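You operate a simulated robot arm through the tools that you are given. There is no shell and no other tool. Be economical: measure what you need, move in short steps, check, and stop when the job is done.

Carry out the task below with a simulated two-armed robot. There is one attempt and no reset: what you move stays moved.

JOB
Set both rails of the short belt to small and clamp them again.

The check looks at the end state, three seconds after you hand in, the way a careful person would. Anything else that was tipped, shoved, dropped, spilled or broken makes it a failure.

ROBOT AND FRAMES
Two 7-joint arms with fingered hands on one trunk that stands fixed in place. Base frame: the origin is at the foot of the trunk, x ahead of it, y to its left, z up; the work surface is at about z = 0.843. Readings come in m, degrees, newtons and seconds.
The left shoulder is at [0.07, 0.172, 1.352], the right one opposite. Payload 5 kg a hand.
The TCP of each hand is the grasp point between the finger pads, 0.043 m short of the fingertips. In the tool frame z runs along the fingers and y along their closing line. Largest opening 0.144 m; the body of the gripper starts 0.05 m behind the TCP. The gripper is a hand of 5 fingers: y runs from the thumb to the fingers, the wrist lies at [-0.021, -0.124, -0.221] in the tool frame, and closing takes about 1.5 s.
Orientation is that of the tool frame in the base frame, as a unit quaternion [x, y, z, w]. With the fingers straight down and the wrist toward the robot, the tool's x, y and z point along [0, 1, 0], [1, 0, 0] and [0, 0, -1] of the base frame.

CONTROLS
- The arms move only by the tool drive_tool. It takes "left_moves", "right_moves" or both (then of equal length, played together; a hand with none holds still); each is a list of rows, each a list of 3 entries, a list of its own where there are three numbers: the shift along the tool's x, y, z in m, then the turn, a rotation vector about the tool's x, y, z in rad, then the finger opening in m, from 0 to 0.144. In form: [[[x, y, z], [wx, wy, wz], claw], ...]. A call has 1 to 20 rows; each row is the pose to reach, as a shift and turn from the pose commanded when the call began, along the tool's axes at that moment. Each row takes 0.2 s and may step no farther than 0.05 m and 8.6 degrees from the row before; otherwise, or with a gripper value out of range, the whole call is refused. Where a pose cannot be reached the arm comes as near as it can. A force on the tool above 50 N (or 10 N above the force at the start of the call, whichever is more), or a blocked arm, ends the call early, and 0.2 s more pass. The fingers move at their own pace (about 0.045 m/s each) and stop on an object; they squeeze with about 27 N. The grip force told is the motor's: it shows also when the fingers shut on nothing. Time passes only in rows, and 0.2 s behind the last, so rows that repeat a pose let the fingers close. The reply holds the time, the measured pose of the TCP, the force on the tool along the base axes, the opening and the grip force, in the units named above and with some noise, with the torque about the TCP (base axes, N m) and any sound that the robot's microphone picked up.
- Cameras (640 x 400 px; columns grow to the right, rows downward): "scene" is now at [0.0946, -0.0568, 1.5576]; the picture's right is [-0.77, -0.63, 0.00], its down [-0.51, 0.62, -0.59] and it looks along [0.37, -0.46, -0.81] (base axes); focal length 214 px, centre (320, 200). "left" rides on the left gripper at [-0.086, -0.108, -0.168] in its tool frame; the picture's right is [-0.80, -0.28, 0.53], its down [0.54, -0.73, 0.42] and it looks along [0.27, 0.63, 0.73] (tool axes); focal length 275 px, centre (320, 200). "right" rides on the right gripper at [0.086, -0.108, -0.168] in its tool frame; the picture's right is [-0.80, 0.28, -0.53], its down [-0.54, -0.73, 0.42] and it looks along [-0.27, 0.63, 0.73] (tool axes); focal length 275 px, centre (320, 200). There is no depth. A picture from a camera that has moved, and an enlarged one, comes with that camera's place and axes in the base frame and with its lens.
- snapshot(camera): a new picture of that camera. It takes no simulated time.
- move_column(by): slides the trunk up (or, below 0, down) by that many m; the arms and the scene camera ride with it, the base frame stays. It gives what a move gives, with no picture.
- preshape(shape, hand): the hand has 5 fingers and takes this shape, open, in about a second: jaw (thumb against the fingers, like two jaws); tri (thumb and two fingers); tip (a fingertip pinch); poke (one finger out to press); point (the index stretched); flat (the hand flat); cup (the hand cupped); fist (a fist). The gripper value then closes the fingers along that shape, each until it touches; the sizes above hold for jaw. It gives what a move gives, with no picture.
- aim_head(pan, tilt): turns the head with the scene camera to pan (to the left, within 86 degrees either way) and tilt (down, from -29 to 69), counted from straight ahead of the robot. It gives what a move gives.
- zoom(camera, box): a new picture of the part [left, top, right, bottom] of that camera's present view, enlarged. It takes no simulated time.
- close_job(): hands the job in; it is judged then, once.

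Go step by step. Nothing tells you positions but the pictures and the camera data: compare them with the known pose of the tool, close in by small moves and look again before you grip or let go. The budget is 120 turns and 86 pictures, counting those below and the enlarged ones. Unless the task says otherwise, let go and move clear before handing in, and close with one line.

The tools are called after "Request:" as name(argument=value, ...) on one line, values as JSON. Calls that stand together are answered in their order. drive_tool: Moves the arms, as the interface text tells. Its arguments: {"type":"object","properties":{"left_moves":{"type":"array"},"right_moves":{"type":"array"}},"required":[]} The other tools are called the same way: move_column (by) slides the trunk up or down; preshape (shape, hand) gives the hand a shape; aim_head (pan, tilt) turns the head that bears the scene camera; snapshot (camera) takes a picture; zoom (camera, box) takes an enlarged picture of a part of a camera's view; close_job () hands the job in.

At the start:

```text
t: 0.0
left_position: [0.7807, 0.1464, 1.2421]
left_ee_rot: [0.707, 0.707, 0.001, 0.0]
left_force: [0.0, -0.3, 0.1]
left_moment: [0.01, 0.03, 0.0]
left_grip_width: 0.1436
left_grip_force: 0.0
left_shape: jaw
right_position: [0.6537, -0.4175, 1.2448]
right_ee_rot: [0.707, 0.707, 0.001, 0.0]
right_force: [-0.4, 0.5, -0.3]
right_moment: [0.02, 0.0, 0.02]
right_grip_width: 0.1438
right_grip_force: 0.1
right_shape: jaw
trunk travel left (down, up): [-0.45, 0.49]
head pan, tilt: [-50.7, 53.9]
```

scene: 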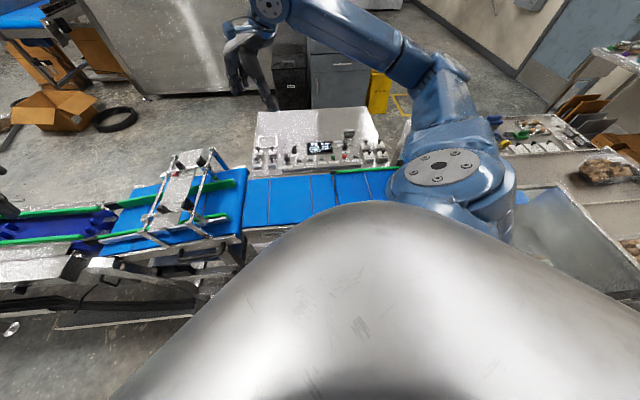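
right: 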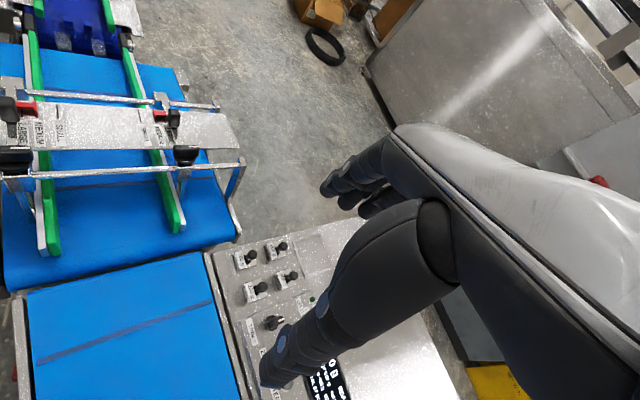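
left: 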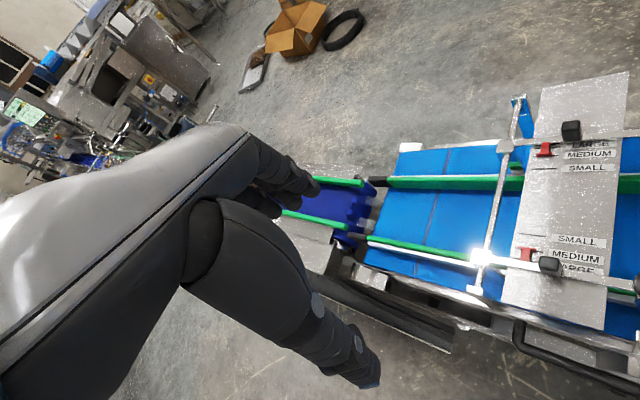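

I see a short belt with two green rails, each with a red pointer, black knobs, and a plate printed SMALL/MEDIUM/LARGE. I will look closer before moving.

Request:
aim_head(pan=-15, tilt=60)

Request:
zoom(camera="left", box=[440, 60, 640, 340])

Request:
zoom(camera="right", box=[0, 40, 260, 280])

Request:
snapshot(camera="scene")

```text
t: 1.0
left_position: [0.7804, 0.1472, 1.2416]
left_ee_rot: [0.707, 0.707, 0.0, 0.0]
left_force: [-0.2, -0.5, -2.0]
left_moment: [0.01, -0.01, -0.02]
left_grip_width: 0.1436
left_grip_force: 0.0
left_shape: jaw
right_position: [0.6537, -0.4164, 1.2451]
right_ee_rot: [0.707, 0.707, 0.0, 0.0]
right_force: [-0.7, -0.2, 0.0]
right_moment: [-0.03, -0.01, 0.0]
right_grip_width: 0.1438
right_grip_force: 0.1
right_shape: jaw
trunk travel left (down, up): [-0.45, 0.49]
head pan, tilt: [-15.0, 60.0]
```

```text
1.43 times, centred on (540, 200) of left
camera zoom: at [0.6727, 0.0611, 1.4095], right [-0.28, -0.8, -0.53], down [-0.73, 0.54, -0.42], along [0.63, 0.27, -0.73], focal length 393 px, centre (6, 200)
```

zoom: 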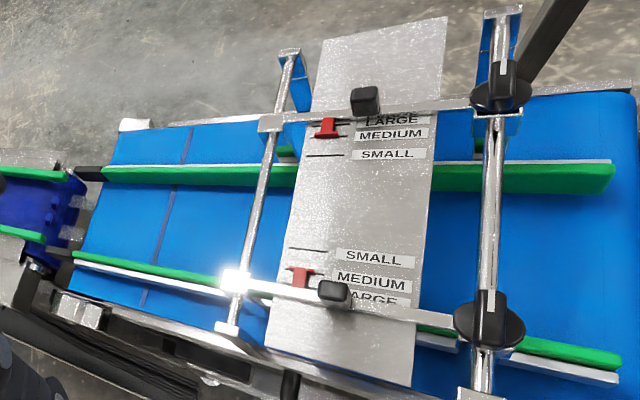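

```text
1.67 times, centred on (130, 160) of right
camera zoom: at [0.5444, -0.3298, 1.4131], right [0.28, -0.8, 0.53], down [-0.73, -0.54, -0.42], along [0.63, -0.27, -0.73], focal length 459 px, centre (637, 267)
```

zoom: 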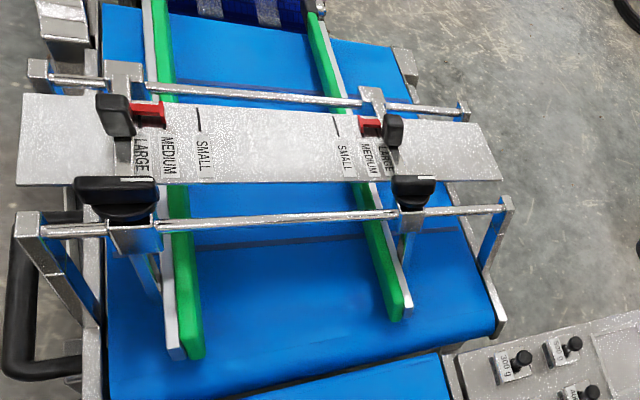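

```text
80 pictures are left
camera scene: at [0.1125, -0.0175, 1.5502], right [-0.26, -0.97, 0.0], down [-0.84, 0.22, -0.5], along [0.48, -0.13, -0.87], focal length 214 px, centre (320, 200)
```

scene: 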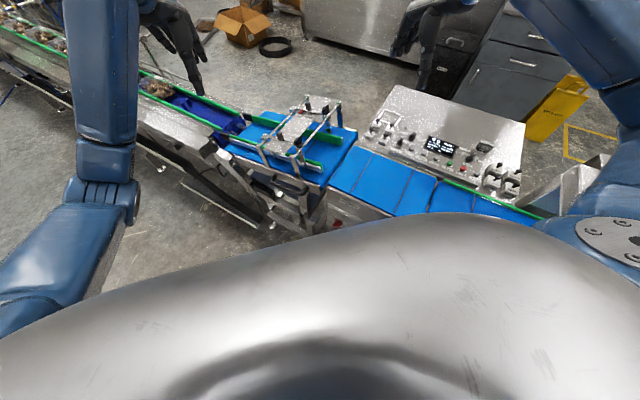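

Near clamp knob looks to be about (0.69,-0.09,0.97), the far one about (0.83,-0.23,0.99). I'm zooming in to read the pointers and the knobs.

Request:
zoom(camera="left", box=[510, 90, 640, 170])

Request:
zoom(camera="left", box=[510, 220, 640, 300])

Request:
zoom(camera="right", box=[0, 70, 110, 190])

Request:
zoom(camera="right", box=[110, 70, 220, 190])

Request:
zoom(camera="scene", box=[220, 80, 380, 200])

```text
4.92 times, centred on (575, 130) of left
camera zoom: at [0.6727, 0.0611, 1.4095], right [-0.28, -0.8, -0.53], down [-0.73, 0.54, -0.42], along [0.63, 0.27, -0.73], focal length 1355 px, centre (-935, 545)
```

zoom: 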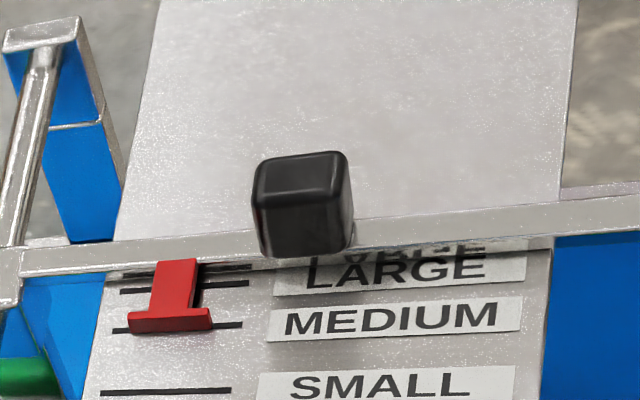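

```text
4.92 times, centred on (575, 260) of left
camera zoom: at [0.6727, 0.0611, 1.4095], right [-0.28, -0.8, -0.53], down [-0.73, 0.54, -0.42], along [0.63, 0.27, -0.73], focal length 1355 px, centre (-935, -95)
```

zoom: 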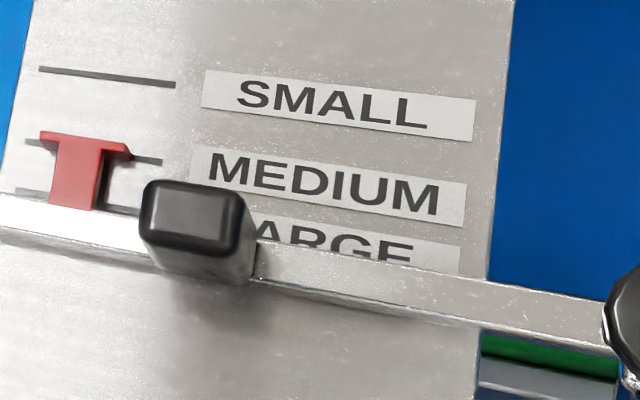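

```text
3.33 times, centred on (55, 130) of right
camera zoom: at [0.5444, -0.3298, 1.4131], right [0.28, -0.8, 0.53], down [-0.73, -0.54, -0.42], along [0.63, -0.27, -0.73], focal length 918 px, centre (1203, 433)
```

zoom: 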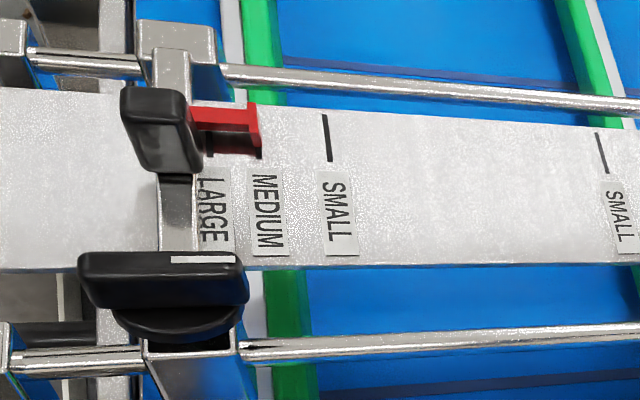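

```text
3.33 times, centred on (165, 130) of right
camera zoom: at [0.5444, -0.3298, 1.4131], right [0.28, -0.8, 0.53], down [-0.73, -0.54, -0.42], along [0.63, -0.27, -0.73], focal length 918 px, centre (837, 433)
```

zoom: 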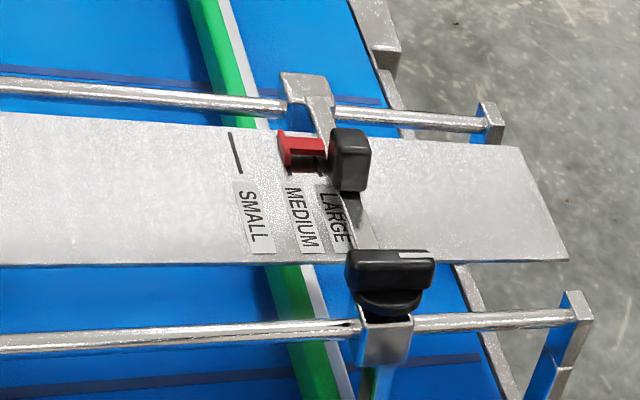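

```text
3.33 times, centred on (300, 140) of scene
camera zoom: at [0.1125, -0.0175, 1.5502], right [-0.26, -0.97, 0.0], down [-0.84, 0.22, -0.5], along [0.48, -0.13, -0.87], focal length 715 px, centre (387, 400)
```

zoom: 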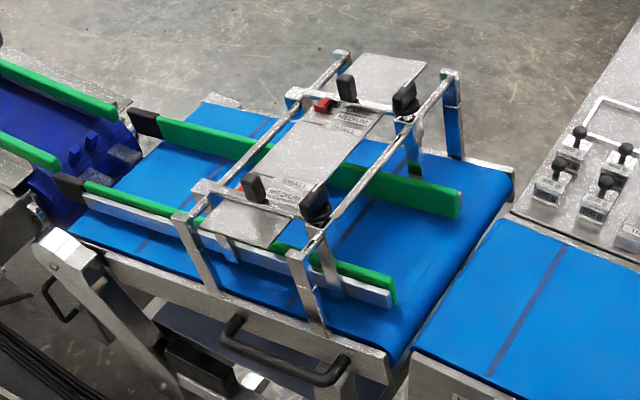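

Both pointers read MEDIUM; each rail carries an upright push block and a T-knob clamp on the downstream rod. A closer look at the T-knobs comes next.

Request:
zoom(camera="left", box=[590, 240, 640, 300])

Request:
zoom(camera="left", box=[580, 80, 640, 150])

Request:
zoom(camera="scene", box=[270, 90, 350, 150])

```text
6.67 times, centred on (615, 270) of left
camera zoom: at [0.6727, 0.0611, 1.4095], right [-0.28, -0.8, -0.53], down [-0.73, 0.54, -0.42], along [0.63, 0.27, -0.73], focal length 1835 px, centre (-1647, -267)
```

zoom: 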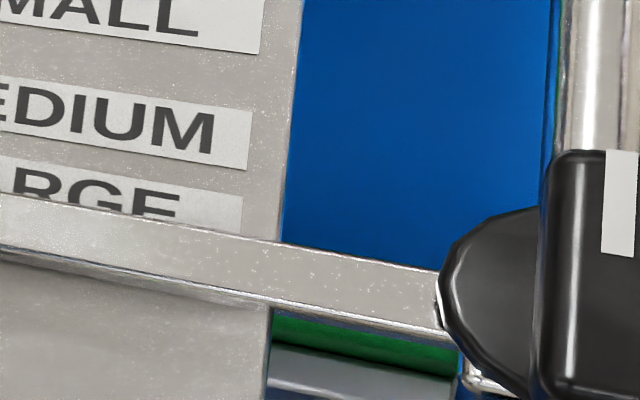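

```text
5.71 times, centred on (610, 115) of left
camera zoom: at [0.6727, 0.0611, 1.4095], right [-0.28, -0.8, -0.53], down [-0.73, 0.54, -0.42], along [0.63, 0.27, -0.73], focal length 1573 px, centre (-1337, 686)
```

zoom: 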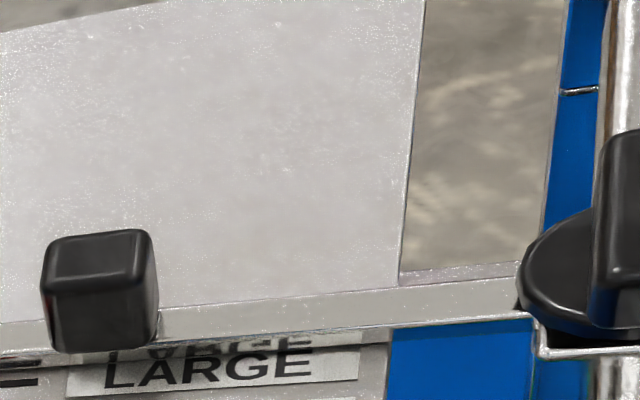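

```text
6.67 times, centred on (310, 120) of scene
camera zoom: at [0.1125, -0.0175, 1.5502], right [-0.26, -0.97, 0.0], down [-0.84, 0.22, -0.5], along [0.48, -0.13, -0.87], focal length 1430 px, centre (387, 733)
```

zoom: 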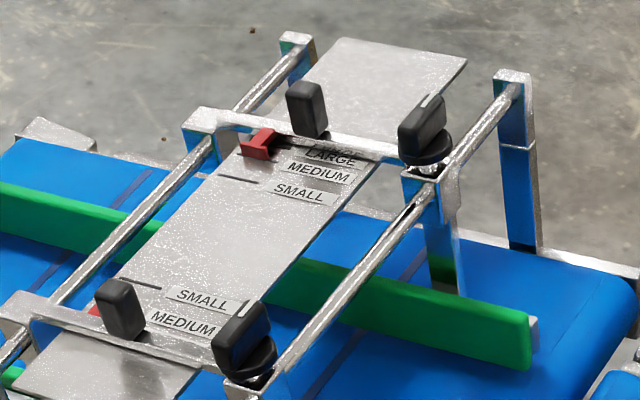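

The knobs' white marks point to the far side and their bars lie along the rods. I'll bring the right hand above the near knob with the fingers closing across the bar.

Request:
drive_tool(right_moves=[[[0.0326, 0.0036, 0.0125], [0, 0, -0.0785], 0.06], [[0.0652, 0.0072, 0.025], [0, 0, -0.157], 0.06], [[0.0978, 0.0108, 0.0375], [0, 0, -0.2355], 0.06], [[0.1304, 0.0144, 0.05], [0, 0, -0.314], 0.06], [[0.163, 0.018, 0.0625], [0, 0, -0.3925], 0.06], [[0.1956, 0.0216, 0.075], [0, 0, -0.471], 0.06], [[0.2282, 0.0252, 0.0875], [0, 0, -0.5495], 0.06], [[0.2608, 0.0288, 0.1], [0, 0, -0.628], 0.06], [[0.2934, 0.0324, 0.1125], [0, 0, -0.7065], 0.06], [[0.326, 0.036, 0.125], [0, 0, -0.785], 0.06], [[0.326, 0.036, 0.125], [0, 0, -0.785], 0.06]])

Request:
snapshot(camera="right")

Request:
snapshot(camera="left")

Request:
snapshot(camera="scene")

```text
t: 3.4
left_position: [0.7801, 0.1464, 1.2434]
left_ee_rot: [0.707, 0.707, 0.0, 0.0]
left_force: [-0.2, -1.1, 0.1]
left_moment: [0.0, 0.01, -0.03]
left_grip_width: 0.1435
left_grip_force: 0.2
left_shape: jaw
right_position: [0.6915, -0.0916, 1.1187]
right_ee_rot: [0.383, 0.924, 0.0, 0.0]
right_force: [-0.3, -0.1, 1.1]
right_moment: [0.01, 0.0, 0.0]
right_grip_width: 0.0604
right_grip_force: 0.0
right_shape: jaw
trunk travel left (down, up): [-0.45, 0.49]
head pan, tilt: [-15.0, 60.0]
```

```text
71 pictures are left
camera right: at [0.5524, -0.1072, 1.2881], right [0.76, -0.36, 0.53], down [-0.13, -0.9, -0.42], along [0.63, 0.25, -0.73], focal length 275 px, centre (320, 200)
```

right: 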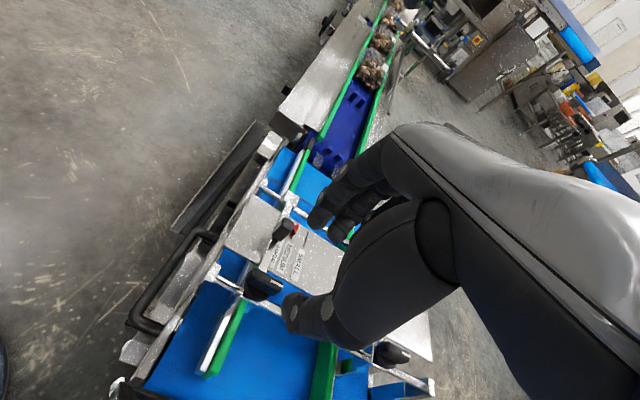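

```text
70 pictures are left
camera left: at [0.6723, 0.0603, 1.4098], right [-0.28, -0.8, -0.53], down [-0.73, 0.54, -0.42], along [0.63, 0.27, -0.73], focal length 275 px, centre (320, 200)
```

left: 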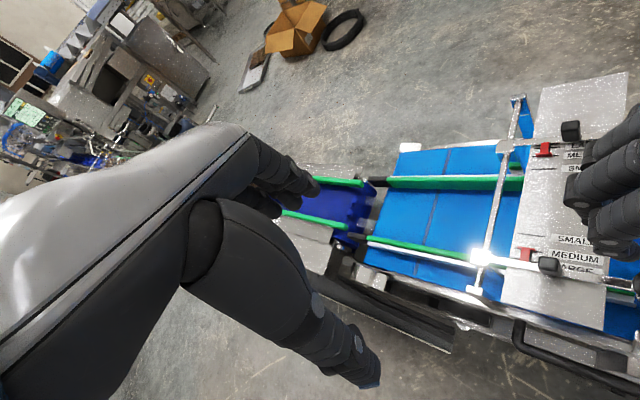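

```text
69 pictures are left
camera scene: at [0.112, -0.0183, 1.5502], right [-0.26, -0.97, 0.0], down [-0.84, 0.22, -0.5], along [0.48, -0.13, -0.87], focal length 214 px, centre (320, 200)
```

scene: 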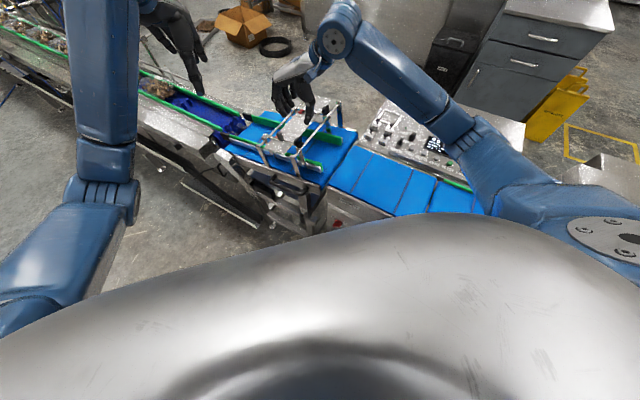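

The hand is above the near knob. I'm zooming in to check how the fingers line up with it.

Request:
zoom(camera="scene", box=[250, 60, 370, 180])

Request:
zoom(camera="right", box=[200, 180, 420, 360])

```text
3.33 times, centred on (310, 120) of scene
camera zoom: at [0.112, -0.0183, 1.5502], right [-0.26, -0.97, 0.0], down [-0.84, 0.22, -0.5], along [0.48, -0.13, -0.87], focal length 715 px, centre (353, 467)
```

zoom: 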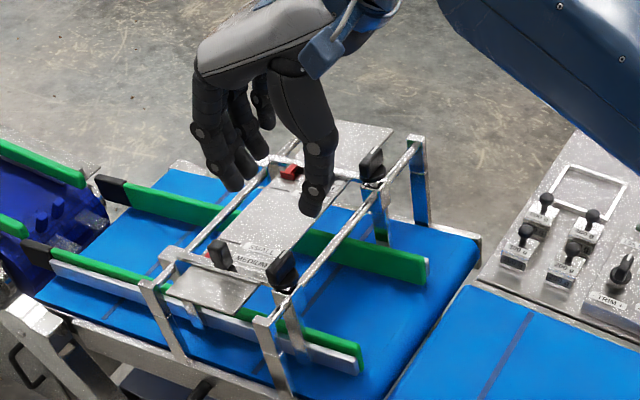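

```text
2.22 times, centred on (310, 270) of right
camera zoom: at [0.5524, -0.1072, 1.2881], right [0.76, -0.36, 0.53], down [-0.13, -0.9, -0.42], along [0.63, 0.25, -0.73], focal length 612 px, centre (342, 44)
```

zoom: 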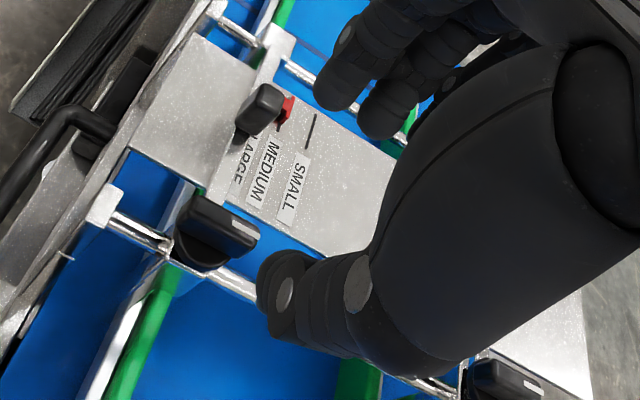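

The knob triangulates to about (0.691,-0.090) with its top near z 0.99. I'll go down most of the way and look again.

Request:
drive_tool(right_moves=[[[0, 0, 0.03], [0, 0, 0], 0.06], [[0, 0, 0.06], [0, 0, 0], 0.06], [[0, 0, 0.085], [0, 0, 0], 0.06], [[0, 0, 0.085], [0, 0, 0], 0.06]])

Request:
zoom(camera="scene", box=[260, 90, 360, 160])

Request:
zoom(camera="right", box=[200, 160, 420, 320])

Request:
zoom(camera="left", box=[540, 120, 640, 300])

```text
t: 4.4
left_position: [0.7803, 0.1457, 1.242]
left_ee_rot: [0.707, 0.707, 0.0, 0.0]
left_force: [0.1, 0.4, -0.2]
left_moment: [0.03, -0.02, -0.03]
left_grip_width: 0.1437
left_grip_force: 0.0
left_shape: jaw
right_position: [0.69, -0.0923, 1.0342]
right_ee_rot: [0.382, 0.924, 0.0, 0.0]
right_force: [-1.0, 0.1, 0.1]
right_moment: [0.03, 0.0, 0.02]
right_grip_width: 0.0603
right_grip_force: 0.0
right_shape: jaw
trunk travel left (down, up): [-0.45, 0.49]
head pan, tilt: [-15.0, 60.0]
```

```text
5.71 times, centred on (310, 125) of scene
camera zoom: at [0.1125, -0.0172, 1.5501], right [-0.26, -0.97, 0.0], down [-0.84, 0.22, -0.5], along [0.48, -0.13, -0.87], focal length 1226 px, centre (377, 629)
```

zoom: 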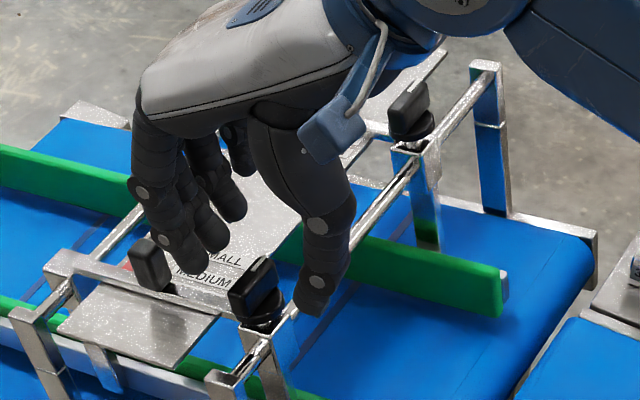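

```text
2.50 times, centred on (310, 240) of right
camera zoom: at [0.5502, -0.1064, 1.2016], right [0.76, -0.36, 0.53], down [-0.13, -0.9, -0.42], along [0.63, 0.25, -0.73], focal length 688 px, centre (345, 100)
```

zoom: 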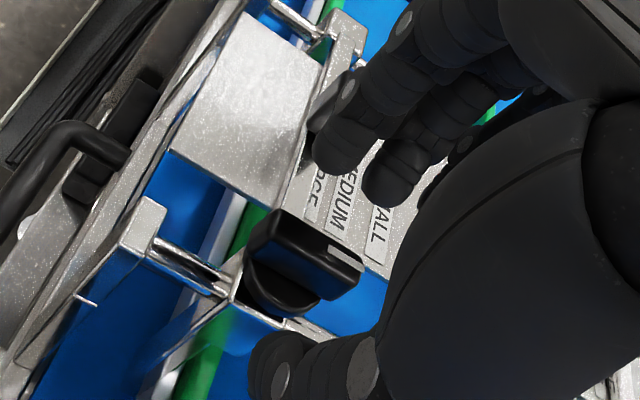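

```text
2.22 times, centred on (590, 210) of left
camera zoom: at [0.6728, 0.0613, 1.4095], right [-0.28, -0.8, -0.53], down [-0.73, 0.54, -0.42], along [0.63, 0.27, -0.73], focal length 612 px, centre (-280, 178)
```

zoom: 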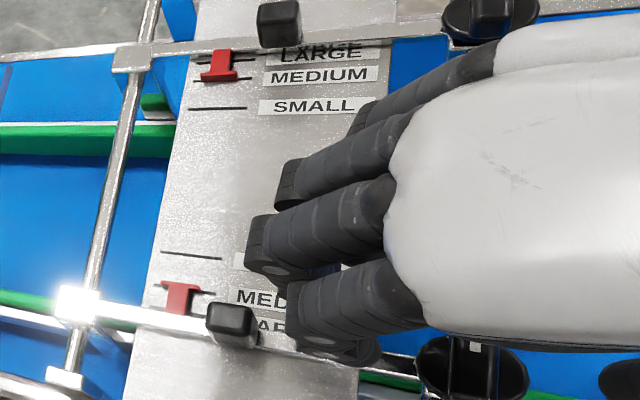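

Fingers straddle the bar with the tips near its top. I'll descend about 24 mm more and close.

Request:
drive_tool(right_moves=[[[0, 0, 0.012], [0, 0, 0], 0.06], [[0, 0, 0.024], [0, 0, 0], 0.06], [[0, 0, 0.024], [0, 0, 0], 0.03], [[0, 0, 0.024], [0, 0, 0], 0.0], [[0, 0, 0.024], [0, 0, 0], 0.0], [[0, 0, 0.024], [0, 0, 0], 0.0], [[0, 0, 0.024], [0, 0, 0], 0.0]])

Request:
zoom(camera="scene", box=[260, 90, 360, 160])

Request:
zoom(camera="right", box=[200, 160, 420, 320])

```text
t: 6.0
left_position: [0.7814, 0.1471, 1.2427]
left_ee_rot: [0.707, 0.707, 0.0, 0.0]
left_force: [-0.5, 0.7, -0.7]
left_moment: [0.02, -0.01, 0.02]
left_grip_width: 0.1435
left_grip_force: 0.1
left_shape: jaw
right_position: [0.6901, -0.0919, 1.009]
right_ee_rot: [0.384, 0.923, 0.0, -0.001]
right_force: [-3.4, -5.6, 1.5]
right_moment: [-0.02, 0.04, 0.03]
right_grip_width: 0.0254
right_grip_force: 27.2
right_shape: jaw
trunk travel left (down, up): [-0.45, 0.49]
head pan, tilt: [-15.0, 60.0]
```

```text
5.71 times, centred on (310, 125) of scene
camera zoom: at [0.1119, -0.0179, 1.5502], right [-0.26, -0.97, 0.0], down [-0.84, 0.22, -0.5], along [0.48, -0.13, -0.87], focal length 1226 px, centre (377, 629)
```

zoom: 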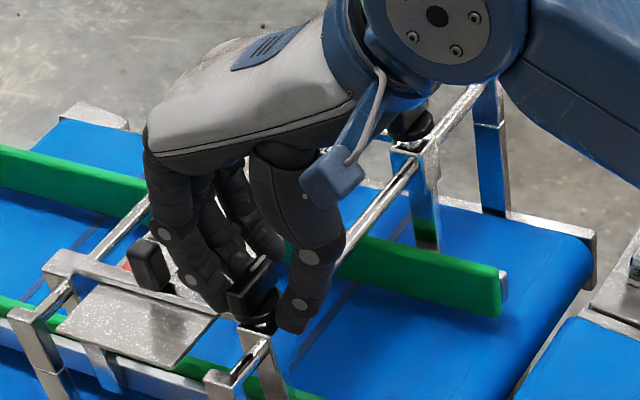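

```text
2.50 times, centred on (310, 240) of right
camera zoom: at [0.5506, -0.1066, 1.1772], right [0.76, -0.36, 0.53], down [-0.13, -0.9, -0.42], along [0.63, 0.25, -0.73], focal length 688 px, centre (345, 100)
```

zoom: 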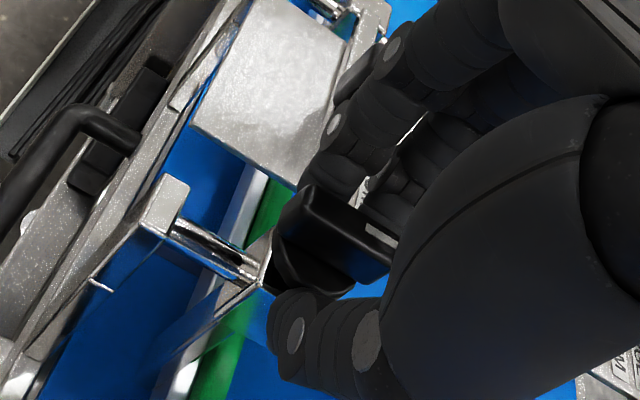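

The bar is gripped at 25 mm. I'll try a counter-clockwise turn of about 24 degrees and read the torque and sound.

Request:
drive_tool(right_moves=[[[0, 0, 0], [0, 0, -0.07], 0.0], [[0, 0, 0], [0, 0, -0.14], 0.0], [[0, 0, 0], [0, 0, -0.21], 0.0], [[0, 0, 0], [0, 0, -0.28], 0.0], [[0, 0, 0], [0, 0, -0.35], 0.0], [[0, 0, 0], [0, 0, -0.42], 0.0]])

Request:
zoom(camera="right", box=[200, 160, 420, 320])

```text
t: 7.4
left_position: [0.7806, 0.1465, 1.2416]
left_ee_rot: [0.707, 0.707, 0.0, 0.0]
left_force: [0.2, 0.2, 0.8]
left_moment: [0.01, 0.02, -0.01]
left_grip_width: 0.1436
left_grip_force: 0.1
left_shape: jaw
right_position: [0.6896, -0.0911, 1.0106]
right_ee_rot: [0.181, 0.983, 0.001, -0.001]
right_force: [-4.3, -4.3, -9.8]
right_moment: [-0.02, 0.16, -0.06]
right_grip_width: 0.0245
right_grip_force: 26.9
right_shape: jaw
trunk travel left (down, up): [-0.45, 0.49]
head pan, tilt: [-15.0, 60.0]
```

```text
2.50 times, centred on (310, 240) of right
camera zoom: at [0.5702, -0.1612, 1.1786], right [0.85, -0.02, 0.53], down [0.25, -0.87, -0.42], along [0.47, 0.49, -0.73], focal length 688 px, centre (345, 100)
```

zoom: 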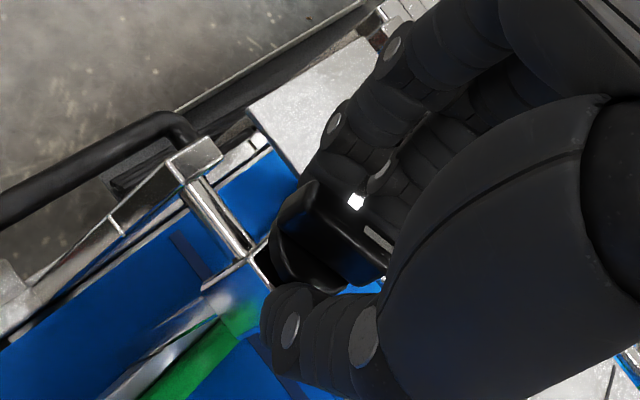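

The knob turns with the hand under very little torque. I'll continue to about 90 degrees total.

Request:
drive_tool(right_moves=[[[0, 0, 0], [0, 0, -0.12], 0.0], [[0, 0, 0], [0, 0, -0.24], 0.0], [[0, 0, 0], [0, 0, -0.36], 0.0], [[0, 0, 0], [0, 0, -0.48], 0.0], [[0, 0, 0], [0, 0, -0.6], 0.0], [[0, 0, 0], [0, 0, -0.72], 0.0]])

Request:
zoom(camera="right", box=[200, 160, 420, 320])

Request:
zoom(camera="scene", box=[260, 90, 360, 160])

```text
t: 8.8
left_position: [0.7821, 0.1468, 1.2423]
left_ee_rot: [0.707, 0.708, -0.001, -0.001]
left_force: [0.3, 0.0, 1.1]
left_moment: [-0.03, -0.03, 0.02]
left_grip_width: 0.1436
left_grip_force: 0.1
left_shape: jaw
right_position: [0.6922, -0.0901, 1.0108]
right_ee_rot: [-0.177, 0.984, 0.0, 0.0]
right_force: [-1.3, -1.5, -5.0]
right_moment: [0.07, 0.2, -0.03]
right_grip_width: 0.024
right_grip_force: 26.8
right_shape: jaw
trunk travel left (down, up): [-0.45, 0.49]
head pan, tilt: [-15.0, 60.0]
```

```text
2.50 times, centred on (310, 240) of right
camera zoom: at [0.6473, -0.2208, 1.179], right [0.65, 0.54, 0.53], down [0.76, -0.49, -0.42], along [0.03, 0.68, -0.73], focal length 688 px, centre (345, 100)
```

zoom: 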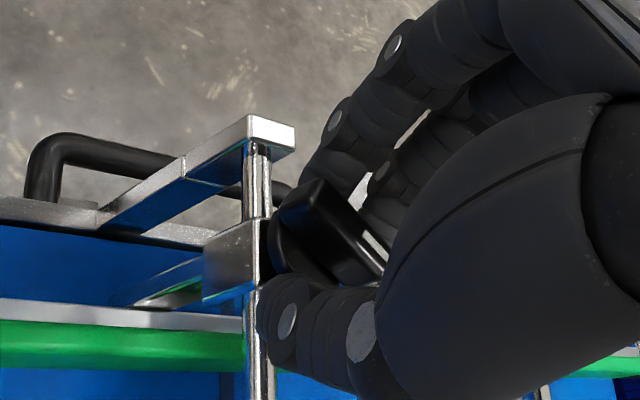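

```text
5.71 times, centred on (310, 125) of scene
camera zoom: at [0.113, -0.0172, 1.5501], right [-0.26, -0.97, 0.0], down [-0.84, 0.22, -0.5], along [0.48, -0.13, -0.87], focal length 1226 px, centre (377, 629)
```

zoom: 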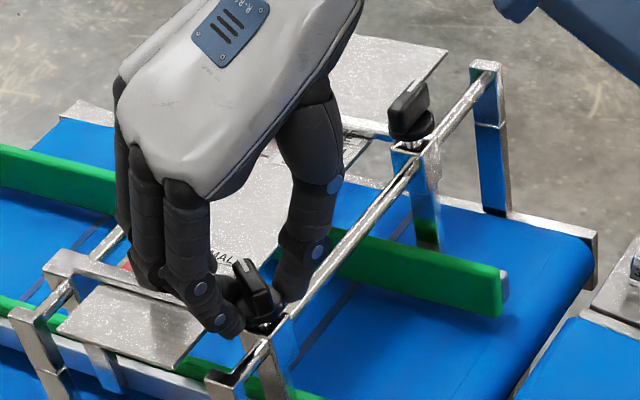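

The knob has turned about 65 degrees. I'll finish to 90, then try a gentle drag toward SMALL (along w, tool -y).

Request:
drive_tool(right_moves=[[[0, 0, 0], [0, 0, -0.11], 0.0], [[0, 0, 0], [0, 0, -0.22], 0.0], [[0, 0, 0], [0, 0, -0.33], 0.0], [[0, 0, 0], [0, 0, -0.43], 0.0], [[0, 0, 0], [0, 0, -0.43], 0.0]])

Request:
drive_tool(right_moves=[[[0, -0.003, 0], [0, 0, 0], 0.0], [[0, -0.006, 0], [0, 0, 0], 0.0], [[0, -0.009, 0], [0, 0, 0], 0.0]])

Request:
zoom(camera="scene", box=[260, 90, 360, 160])

Request:
zoom(camera="left", box=[510, 220, 640, 300])

```text
t: 10.0
left_position: [0.7819, 0.1486, 1.2406]
left_ee_rot: [0.707, 0.707, -0.001, 0.0]
left_force: [0.4, -0.3, -0.2]
left_moment: [0.02, -0.02, 0.01]
left_grip_width: 0.1433
left_grip_force: 0.0
left_shape: jaw
right_position: [0.6899, -0.09, 1.0114]
right_ee_rot: [-0.383, 0.924, 0.001, 0.001]
right_force: [5.1, 7.8, 2.2]
right_moment: [0.48, 0.1, -0.14]
right_grip_width: 0.0241
right_grip_force: 27.1
right_shape: jaw
trunk travel left (down, up): [-0.45, 0.49]
head pan, tilt: [-15.0, 60.0]
```

```text
t: 10.8
left_position: [0.7801, 0.1475, 1.2422]
left_ee_rot: [0.707, 0.707, 0.0, 0.0]
left_force: [0.9, -0.1, -0.5]
left_moment: [0.05, 0.02, 0.0]
left_grip_width: 0.1438
left_grip_force: 0.0
left_shape: jaw
right_position: [0.6959, -0.0973, 1.0102]
right_ee_rot: [-0.382, 0.924, 0.0, 0.001]
right_force: [5.1, 7.7, 6.5]
right_moment: [0.45, 0.15, -0.09]
right_grip_width: 0.024
right_grip_force: 27.2
right_shape: jaw
trunk travel left (down, up): [-0.45, 0.49]
head pan, tilt: [-15.0, 60.0]
```

```text
5.71 times, centred on (310, 125) of scene
camera zoom: at [0.1126, -0.0162, 1.5502], right [-0.26, -0.97, 0.0], down [-0.84, 0.22, -0.5], along [0.48, -0.13, -0.87], focal length 1226 px, centre (377, 629)
```

zoom: 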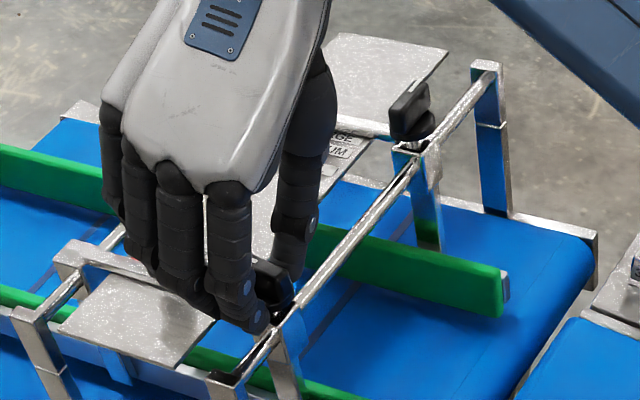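

```text
4.92 times, centred on (575, 260) of left
camera zoom: at [0.6728, 0.0623, 1.4095], right [-0.28, -0.8, -0.53], down [-0.73, 0.54, -0.42], along [0.63, 0.27, -0.73], focal length 1355 px, centre (-935, -95)
```

zoom: 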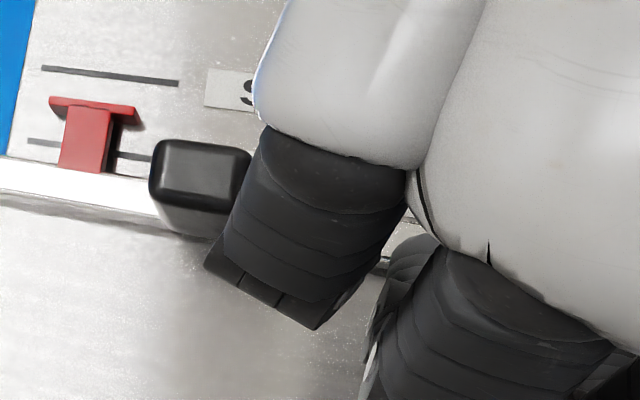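

The rail is free and moved 9 mm, so the knob is loose in this position. I'll drag 7 mm more and compare the pointer with the SMALL line.

Request:
drive_tool(right_moves=[[[0, -0.0025, 0], [0, 0, 0], 0.0], [[0, -0.005, 0], [0, 0, 0], 0.0], [[0, -0.007, 0], [0, 0, 0], 0.0], [[0, -0.007, 0], [0, 0, 0], 0.0]])

Request:
zoom(camera="left", box=[500, 225, 580, 275])

```text
t: 11.8
left_position: [0.7808, 0.1475, 1.2418]
left_ee_rot: [0.707, 0.707, 0.0, 0.0]
left_force: [0.0, 0.1, 0.8]
left_moment: [0.02, -0.02, 0.02]
left_grip_width: 0.1434
left_grip_force: 0.0
left_shape: jaw
right_position: [0.6996, -0.1011, 1.0108]
right_ee_rot: [-0.382, 0.924, 0.0, 0.0]
right_force: [5.5, 7.9, 8.8]
right_moment: [0.51, 0.09, -0.06]
right_grip_width: 0.0241
right_grip_force: 27.0
right_shape: jaw
trunk travel left (down, up): [-0.45, 0.49]
head pan, tilt: [-15.0, 60.0]
```

```text
8.00 times, centred on (540, 250) of left
camera zoom: at [0.6727, 0.0625, 1.4095], right [-0.28, -0.8, -0.53], down [-0.73, 0.54, -0.42], along [0.63, 0.27, -0.73], focal length 2202 px, centre (-1440, -200)
```

zoom: 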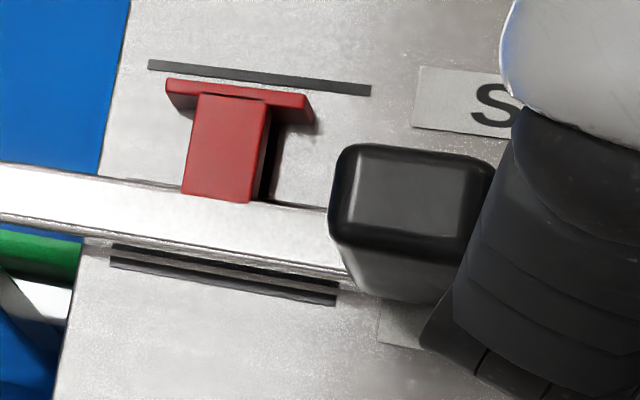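

The pointer is near the SMALL line but there is parallax. I'll bring the left camera directly above the pointer, where the vertical ray falls at about pixel (520,358), to remove it.

Request:
drive_tool(left_moves=[[[-0.0, 0.025, -0.03], [0, 0, 0], 0.1435], [[-0.03, 0.05, -0.06], [0, 0, 0], 0.1435], [[-0.06, 0.075, -0.06], [0, 0, 0], 0.1435], [[-0.09, 0.09, -0.06], [0, 0, 0], 0.1435], [[-0.11, 0.1, -0.06], [0, 0, 0], 0.1435], [[-0.11, 0.1, -0.06], [0, 0, 0], 0.1435]])

Request:
snapshot(camera="left")

```text
t: 13.2
left_position: [0.8822, 0.038, 1.3037]
left_ee_rot: [0.706, 0.708, -0.001, -0.001]
left_force: [0.7, 0.5, 0.4]
left_moment: [-0.01, 0.0, 0.01]
left_grip_width: 0.1439
left_grip_force: 0.1
left_shape: jaw
right_position: [0.6999, -0.101, 1.0106]
right_ee_rot: [-0.382, 0.924, -0.001, 0.0]
right_force: [6.7, 6.1, 9.8]
right_moment: [0.39, 0.06, -0.09]
right_grip_width: 0.0248
right_grip_force: 26.8
right_shape: jaw
trunk travel left (down, up): [-0.45, 0.49]
head pan, tilt: [-15.0, 60.0]
```

```text
55 pictures are left
camera left: at [0.7741, -0.0474, 1.4709], right [-0.28, -0.8, -0.53], down [-0.73, 0.54, -0.42], along [0.63, 0.27, -0.73], focal length 275 px, centre (320, 200)
```

left: 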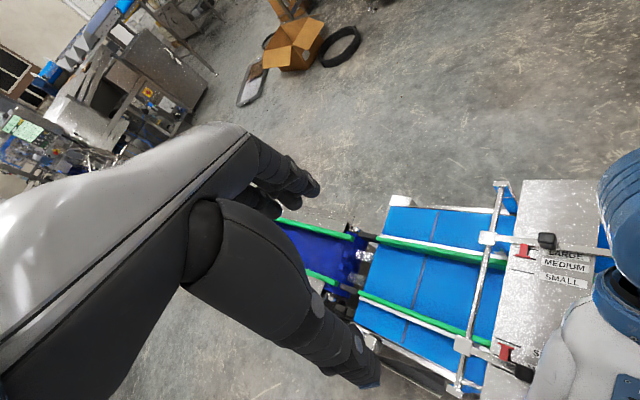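

Request:
zoom(camera="left", box=[480, 330, 544, 378])

Request:
zoom(camera="left", box=[500, 230, 590, 295])

```text
8.33 times, centred on (512, 354) of left
camera zoom: at [0.7741, -0.0474, 1.4709], right [-0.28, -0.8, -0.53], down [-0.73, 0.54, -0.42], along [0.63, 0.27, -0.73], focal length 2294 px, centre (-1280, -1083)
```

zoom: 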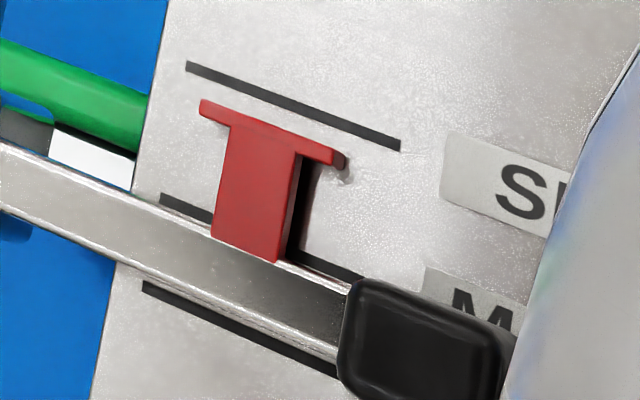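

```text
6.15 times, centred on (545, 262) of left
camera zoom: at [0.7741, -0.0474, 1.4709], right [-0.28, -0.8, -0.53], down [-0.73, 0.54, -0.42], along [0.63, 0.27, -0.73], focal length 1694 px, centre (-1065, -185)
```

zoom: 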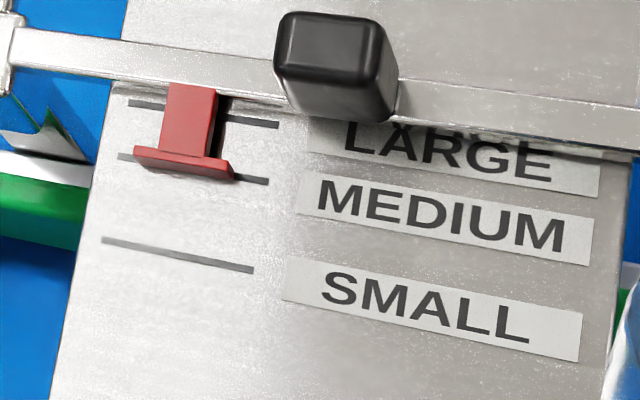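

From above, the pointer centre sits about 5 mm short of the SMALL line. I'll drag 5 mm more and check.

Request:
drive_tool(right_moves=[[[0, -0.0025, 0], [0, 0, 0], 0.0], [[0, -0.0051, 0], [0, 0, 0], 0.0], [[0, -0.0051, 0], [0, 0, 0], 0.0]])

Request:
zoom(camera="left", box=[480, 330, 544, 378])

```text
t: 14.0
left_position: [0.8816, 0.0381, 1.3027]
left_ee_rot: [0.707, 0.707, 0.0, -0.001]
left_force: [0.0, -0.8, 0.2]
left_moment: [-0.01, -0.03, 0.0]
left_grip_width: 0.1435
left_grip_force: 0.0
left_shape: jaw
right_position: [0.7038, -0.1059, 1.0107]
right_ee_rot: [-0.383, 0.924, 0.001, 0.0]
right_force: [6.2, 8.3, 4.5]
right_moment: [0.43, 0.08, -0.06]
right_grip_width: 0.0246
right_grip_force: 26.8
right_shape: jaw
trunk travel left (down, up): [-0.45, 0.49]
head pan, tilt: [-15.0, 60.0]
```

```text
8.33 times, centred on (512, 354) of left
camera zoom: at [0.7745, -0.0477, 1.4706], right [-0.28, -0.8, -0.53], down [-0.73, 0.54, -0.42], along [0.63, 0.27, -0.73], focal length 2294 px, centre (-1280, -1083)
```

zoom: 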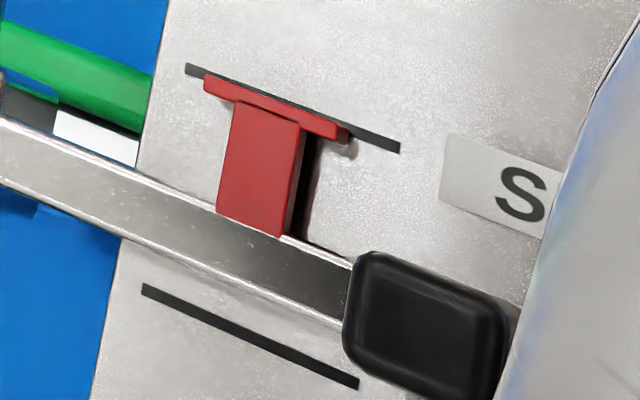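

About 1.5 mm remains to centre the T on the line; a small nudge.

Request:
drive_tool(right_moves=[[[0, -0.0015, 0], [0, 0, 0], 0.0], [[0, -0.0015, 0], [0, 0, 0], 0.0]])

Request:
zoom(camera="left", box=[480, 330, 544, 378])

```text
t: 14.6
left_position: [0.882, 0.0375, 1.3039]
left_ee_rot: [0.707, 0.707, 0.0, 0.001]
left_force: [0.5, 0.4, -0.3]
left_moment: [-0.01, 0.02, 0.0]
left_grip_width: 0.1439
left_grip_force: 0.0
left_shape: jaw
right_position: [0.7055, -0.1071, 1.0109]
right_ee_rot: [-0.382, 0.924, 0.0, 0.0]
right_force: [2.9, 4.8, 5.1]
right_moment: [0.36, 0.11, -0.09]
right_grip_width: 0.0242
right_grip_force: 26.8
right_shape: jaw
trunk travel left (down, up): [-0.45, 0.49]
head pan, tilt: [-15.0, 60.0]
```

```text
8.33 times, centred on (512, 354) of left
camera zoom: at [0.774, -0.0483, 1.4709], right [-0.28, -0.8, -0.53], down [-0.73, 0.54, -0.42], along [0.63, 0.27, -0.73], focal length 2294 px, centre (-1280, -1083)
```

zoom: 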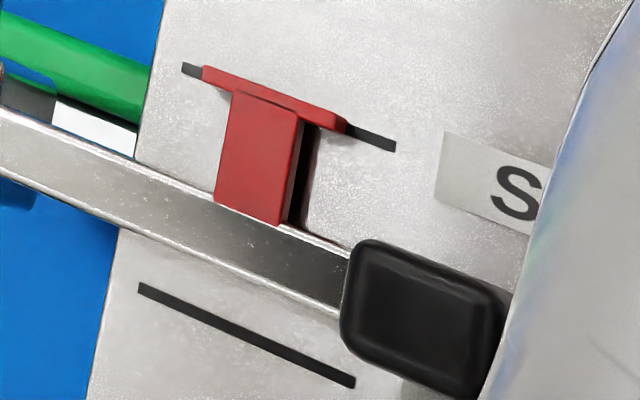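

The pointer is centred on SMALL. Now I'll turn the knob back clockwise 90 degrees to clamp.

Request:
drive_tool(right_moves=[[[0, 0, 0], [0, 0, 0.12], 0.0], [[0, 0, 0], [0, 0, 0.24], 0.0], [[0, 0, 0], [0, 0, 0.36], 0.0], [[0, 0, 0], [0, 0, 0.48], 0.0], [[0, 0, 0], [0, 0, 0.6], 0.0], [[0, 0, 0], [0, 0, 0.72], 0.0], [[0, 0, 0], [0, 0, 0.84], 0.0], [[0, 0, 0], [0, 0, 0.96], 0.0], [[0, 0, 0], [0, 0, 1.08], 0.0], [[0, 0, 0], [0, 0, 1.2], 0.0], [[0, 0, 0], [0, 0, 1.32], 0.0], [[0, 0, 0], [0, 0, 1.44], 0.0], [[0, 0, 0], [0, 0, 1.57], 0.0], [[0, 0, 0], [0, 0, 1.57], 0.0]])

Request:
zoom(camera="left", box=[480, 330, 544, 378])

Request:
zoom(camera="right", box=[200, 160, 420, 320])

```text
t: 17.6
left_position: [0.8808, 0.0364, 1.3046]
left_ee_rot: [0.707, 0.707, -0.001, 0.0]
left_force: [0.0, 0.5, -0.3]
left_moment: [0.01, -0.01, -0.04]
left_grip_width: 0.1435
left_grip_force: 0.2
left_shape: jaw
right_position: [0.7042, -0.1079, 1.0121]
right_ee_rot: [0.383, 0.924, 0.001, 0.001]
right_force: [-7.8, -6.9, 12.4]
right_moment: [-0.48, 0.48, 0.19]
right_grip_width: 0.0251
right_grip_force: 26.9
right_shape: jaw
trunk travel left (down, up): [-0.45, 0.49]
head pan, tilt: [-15.0, 60.0]
```

```text
8.33 times, centred on (512, 354) of left
camera zoom: at [0.7718, -0.0496, 1.4721], right [-0.28, -0.8, -0.53], down [-0.73, 0.54, -0.42], along [0.63, 0.27, -0.73], focal length 2294 px, centre (-1280, -1083)
```

zoom: 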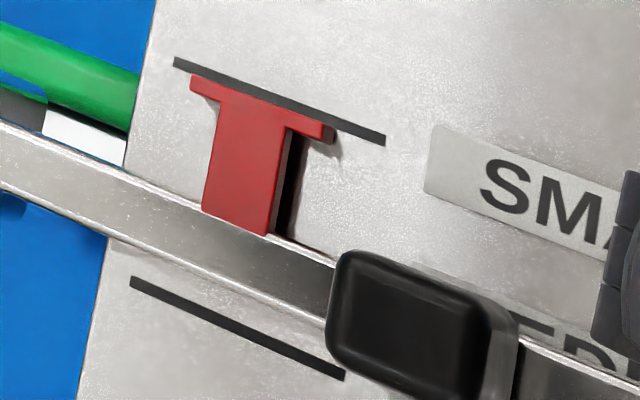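

```text
2.50 times, centred on (310, 240) of right
camera zoom: at [0.5647, -0.1217, 1.1801], right [0.76, -0.36, 0.53], down [-0.13, -0.9, -0.42], along [0.63, 0.25, -0.73], focal length 688 px, centre (345, 100)
```

zoom: 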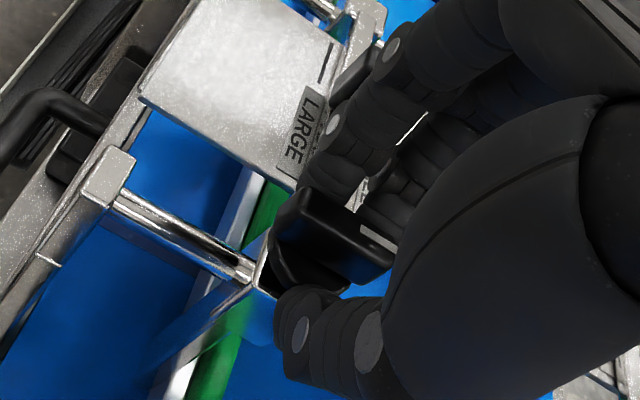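

Turning back shifted the rail about 2.5 mm short of the line. I'll loosen again, overshoot by that amount, and re-clamp.

Request:
drive_tool(right_moves=[[[0, 0, 0], [0, 0, -0.12], 0.0], [[0, 0, 0], [0, 0, -0.24], 0.0], [[0, 0, 0], [0, 0, -0.36], 0.0], [[0, 0, 0], [0, 0, -0.48], 0.0], [[0, 0, 0], [0, 0, -0.6], 0.0], [[0, 0, 0], [0, 0, -0.72], 0.0], [[0, 0, 0], [0, 0, -0.84], 0.0], [[0, 0, 0], [0, 0, -0.96], 0.0], [[0, 0, 0], [0, 0, -1.08], 0.0], [[0, 0, 0], [0, 0, -1.2], 0.0], [[0, 0, 0], [0, 0, -1.32], 0.0], [[0, 0, 0], [0, 0, -1.44], 0.0], [[0, 0, 0], [0, 0, -1.57], 0.0], [[-0.001, 0, 0], [0, 0, -1.57], 0.0], [[-0.0025, 0, 0], [0, 0, -1.57], 0.0], [[-0.0025, 0, 0], [0, 0, -1.57], 0.0]])

Request:
zoom(camera="left", box=[480, 330, 544, 378])

```text
t: 21.0
left_position: [0.8798, 0.0388, 1.3045]
left_ee_rot: [0.707, 0.707, 0.0, -0.001]
left_force: [0.6, 0.1, -0.3]
left_moment: [0.0, -0.03, -0.01]
left_grip_width: 0.1435
left_grip_force: 0.2
left_shape: jaw
right_position: [0.7083, -0.1077, 1.0115]
right_ee_rot: [-0.382, 0.924, 0.0, 0.001]
right_force: [5.3, 6.9, 13.3]
right_moment: [0.48, 0.18, -0.06]
right_grip_width: 0.0248
right_grip_force: 26.6
right_shape: jaw
trunk travel left (down, up): [-0.45, 0.49]
head pan, tilt: [-15.0, 60.0]
```

```text
8.33 times, centred on (512, 354) of left
camera zoom: at [0.7734, -0.0478, 1.4713], right [-0.28, -0.8, -0.53], down [-0.73, 0.54, -0.42], along [0.63, 0.27, -0.73], focal length 2294 px, centre (-1280, -1083)
```

zoom: 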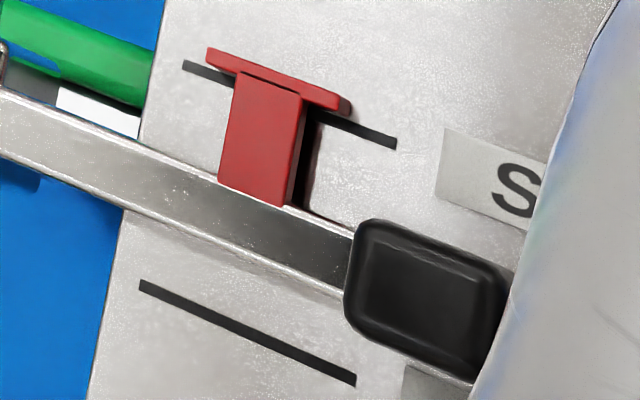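

The pointer now overshoots by about the amount lost before. I'll clamp again.

Request:
drive_tool(right_moves=[[[0, 0, 0], [0, 0, 0.12], 0.0], [[0, 0, 0], [0, 0, 0.24], 0.0], [[0, 0, 0], [0, 0, 0.36], 0.0], [[0, 0, 0], [0, 0, 0.48], 0.0], [[0, 0, 0], [0, 0, 0.6], 0.0], [[0, 0, 0], [0, 0, 0.72], 0.0], [[0, 0, 0], [0, 0, 0.84], 0.0], [[0, 0, 0], [0, 0, 0.96], 0.0], [[0, 0, 0], [0, 0, 1.08], 0.0], [[0, 0, 0], [0, 0, 1.2], 0.0], [[0, 0, 0], [0, 0, 1.32], 0.0], [[0, 0, 0], [0, 0, 1.44], 0.0], [[0, 0, 0], [0, 0, 1.57], 0.0], [[0, 0, 0], [0, 0, 1.6], 0.0], [[0, 0, 0], [0, 0, 1.6], 0.0]])

Request:
zoom(camera="left", box=[480, 330, 544, 378])

```text
t: 24.2
left_position: [0.8787, 0.0369, 1.306]
left_ee_rot: [0.707, 0.707, 0.001, 0.0]
left_force: [-0.6, 0.1, 0.7]
left_moment: [0.02, 0.03, -0.06]
left_grip_width: 0.1438
left_grip_force: 0.1
left_shape: jaw
right_position: [0.7051, -0.1093, 1.0108]
right_ee_rot: [0.397, 0.918, 0.0, 0.0]
right_force: [-12.6, -5.7, 16.7]
right_moment: [-0.47, 0.59, 0.16]
right_grip_width: 0.0259
right_grip_force: 27.1
right_shape: jaw
trunk travel left (down, up): [-0.45, 0.49]
head pan, tilt: [-15.0, 60.0]
```

```text
8.33 times, centred on (512, 354) of left
camera zoom: at [0.771, -0.0492, 1.4726], right [-0.28, -0.8, -0.53], down [-0.73, 0.54, -0.42], along [0.63, 0.27, -0.73], focal length 2294 px, centre (-1280, -1083)
```

zoom: 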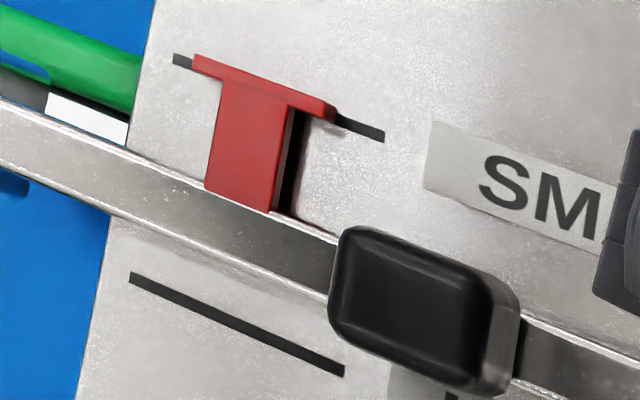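

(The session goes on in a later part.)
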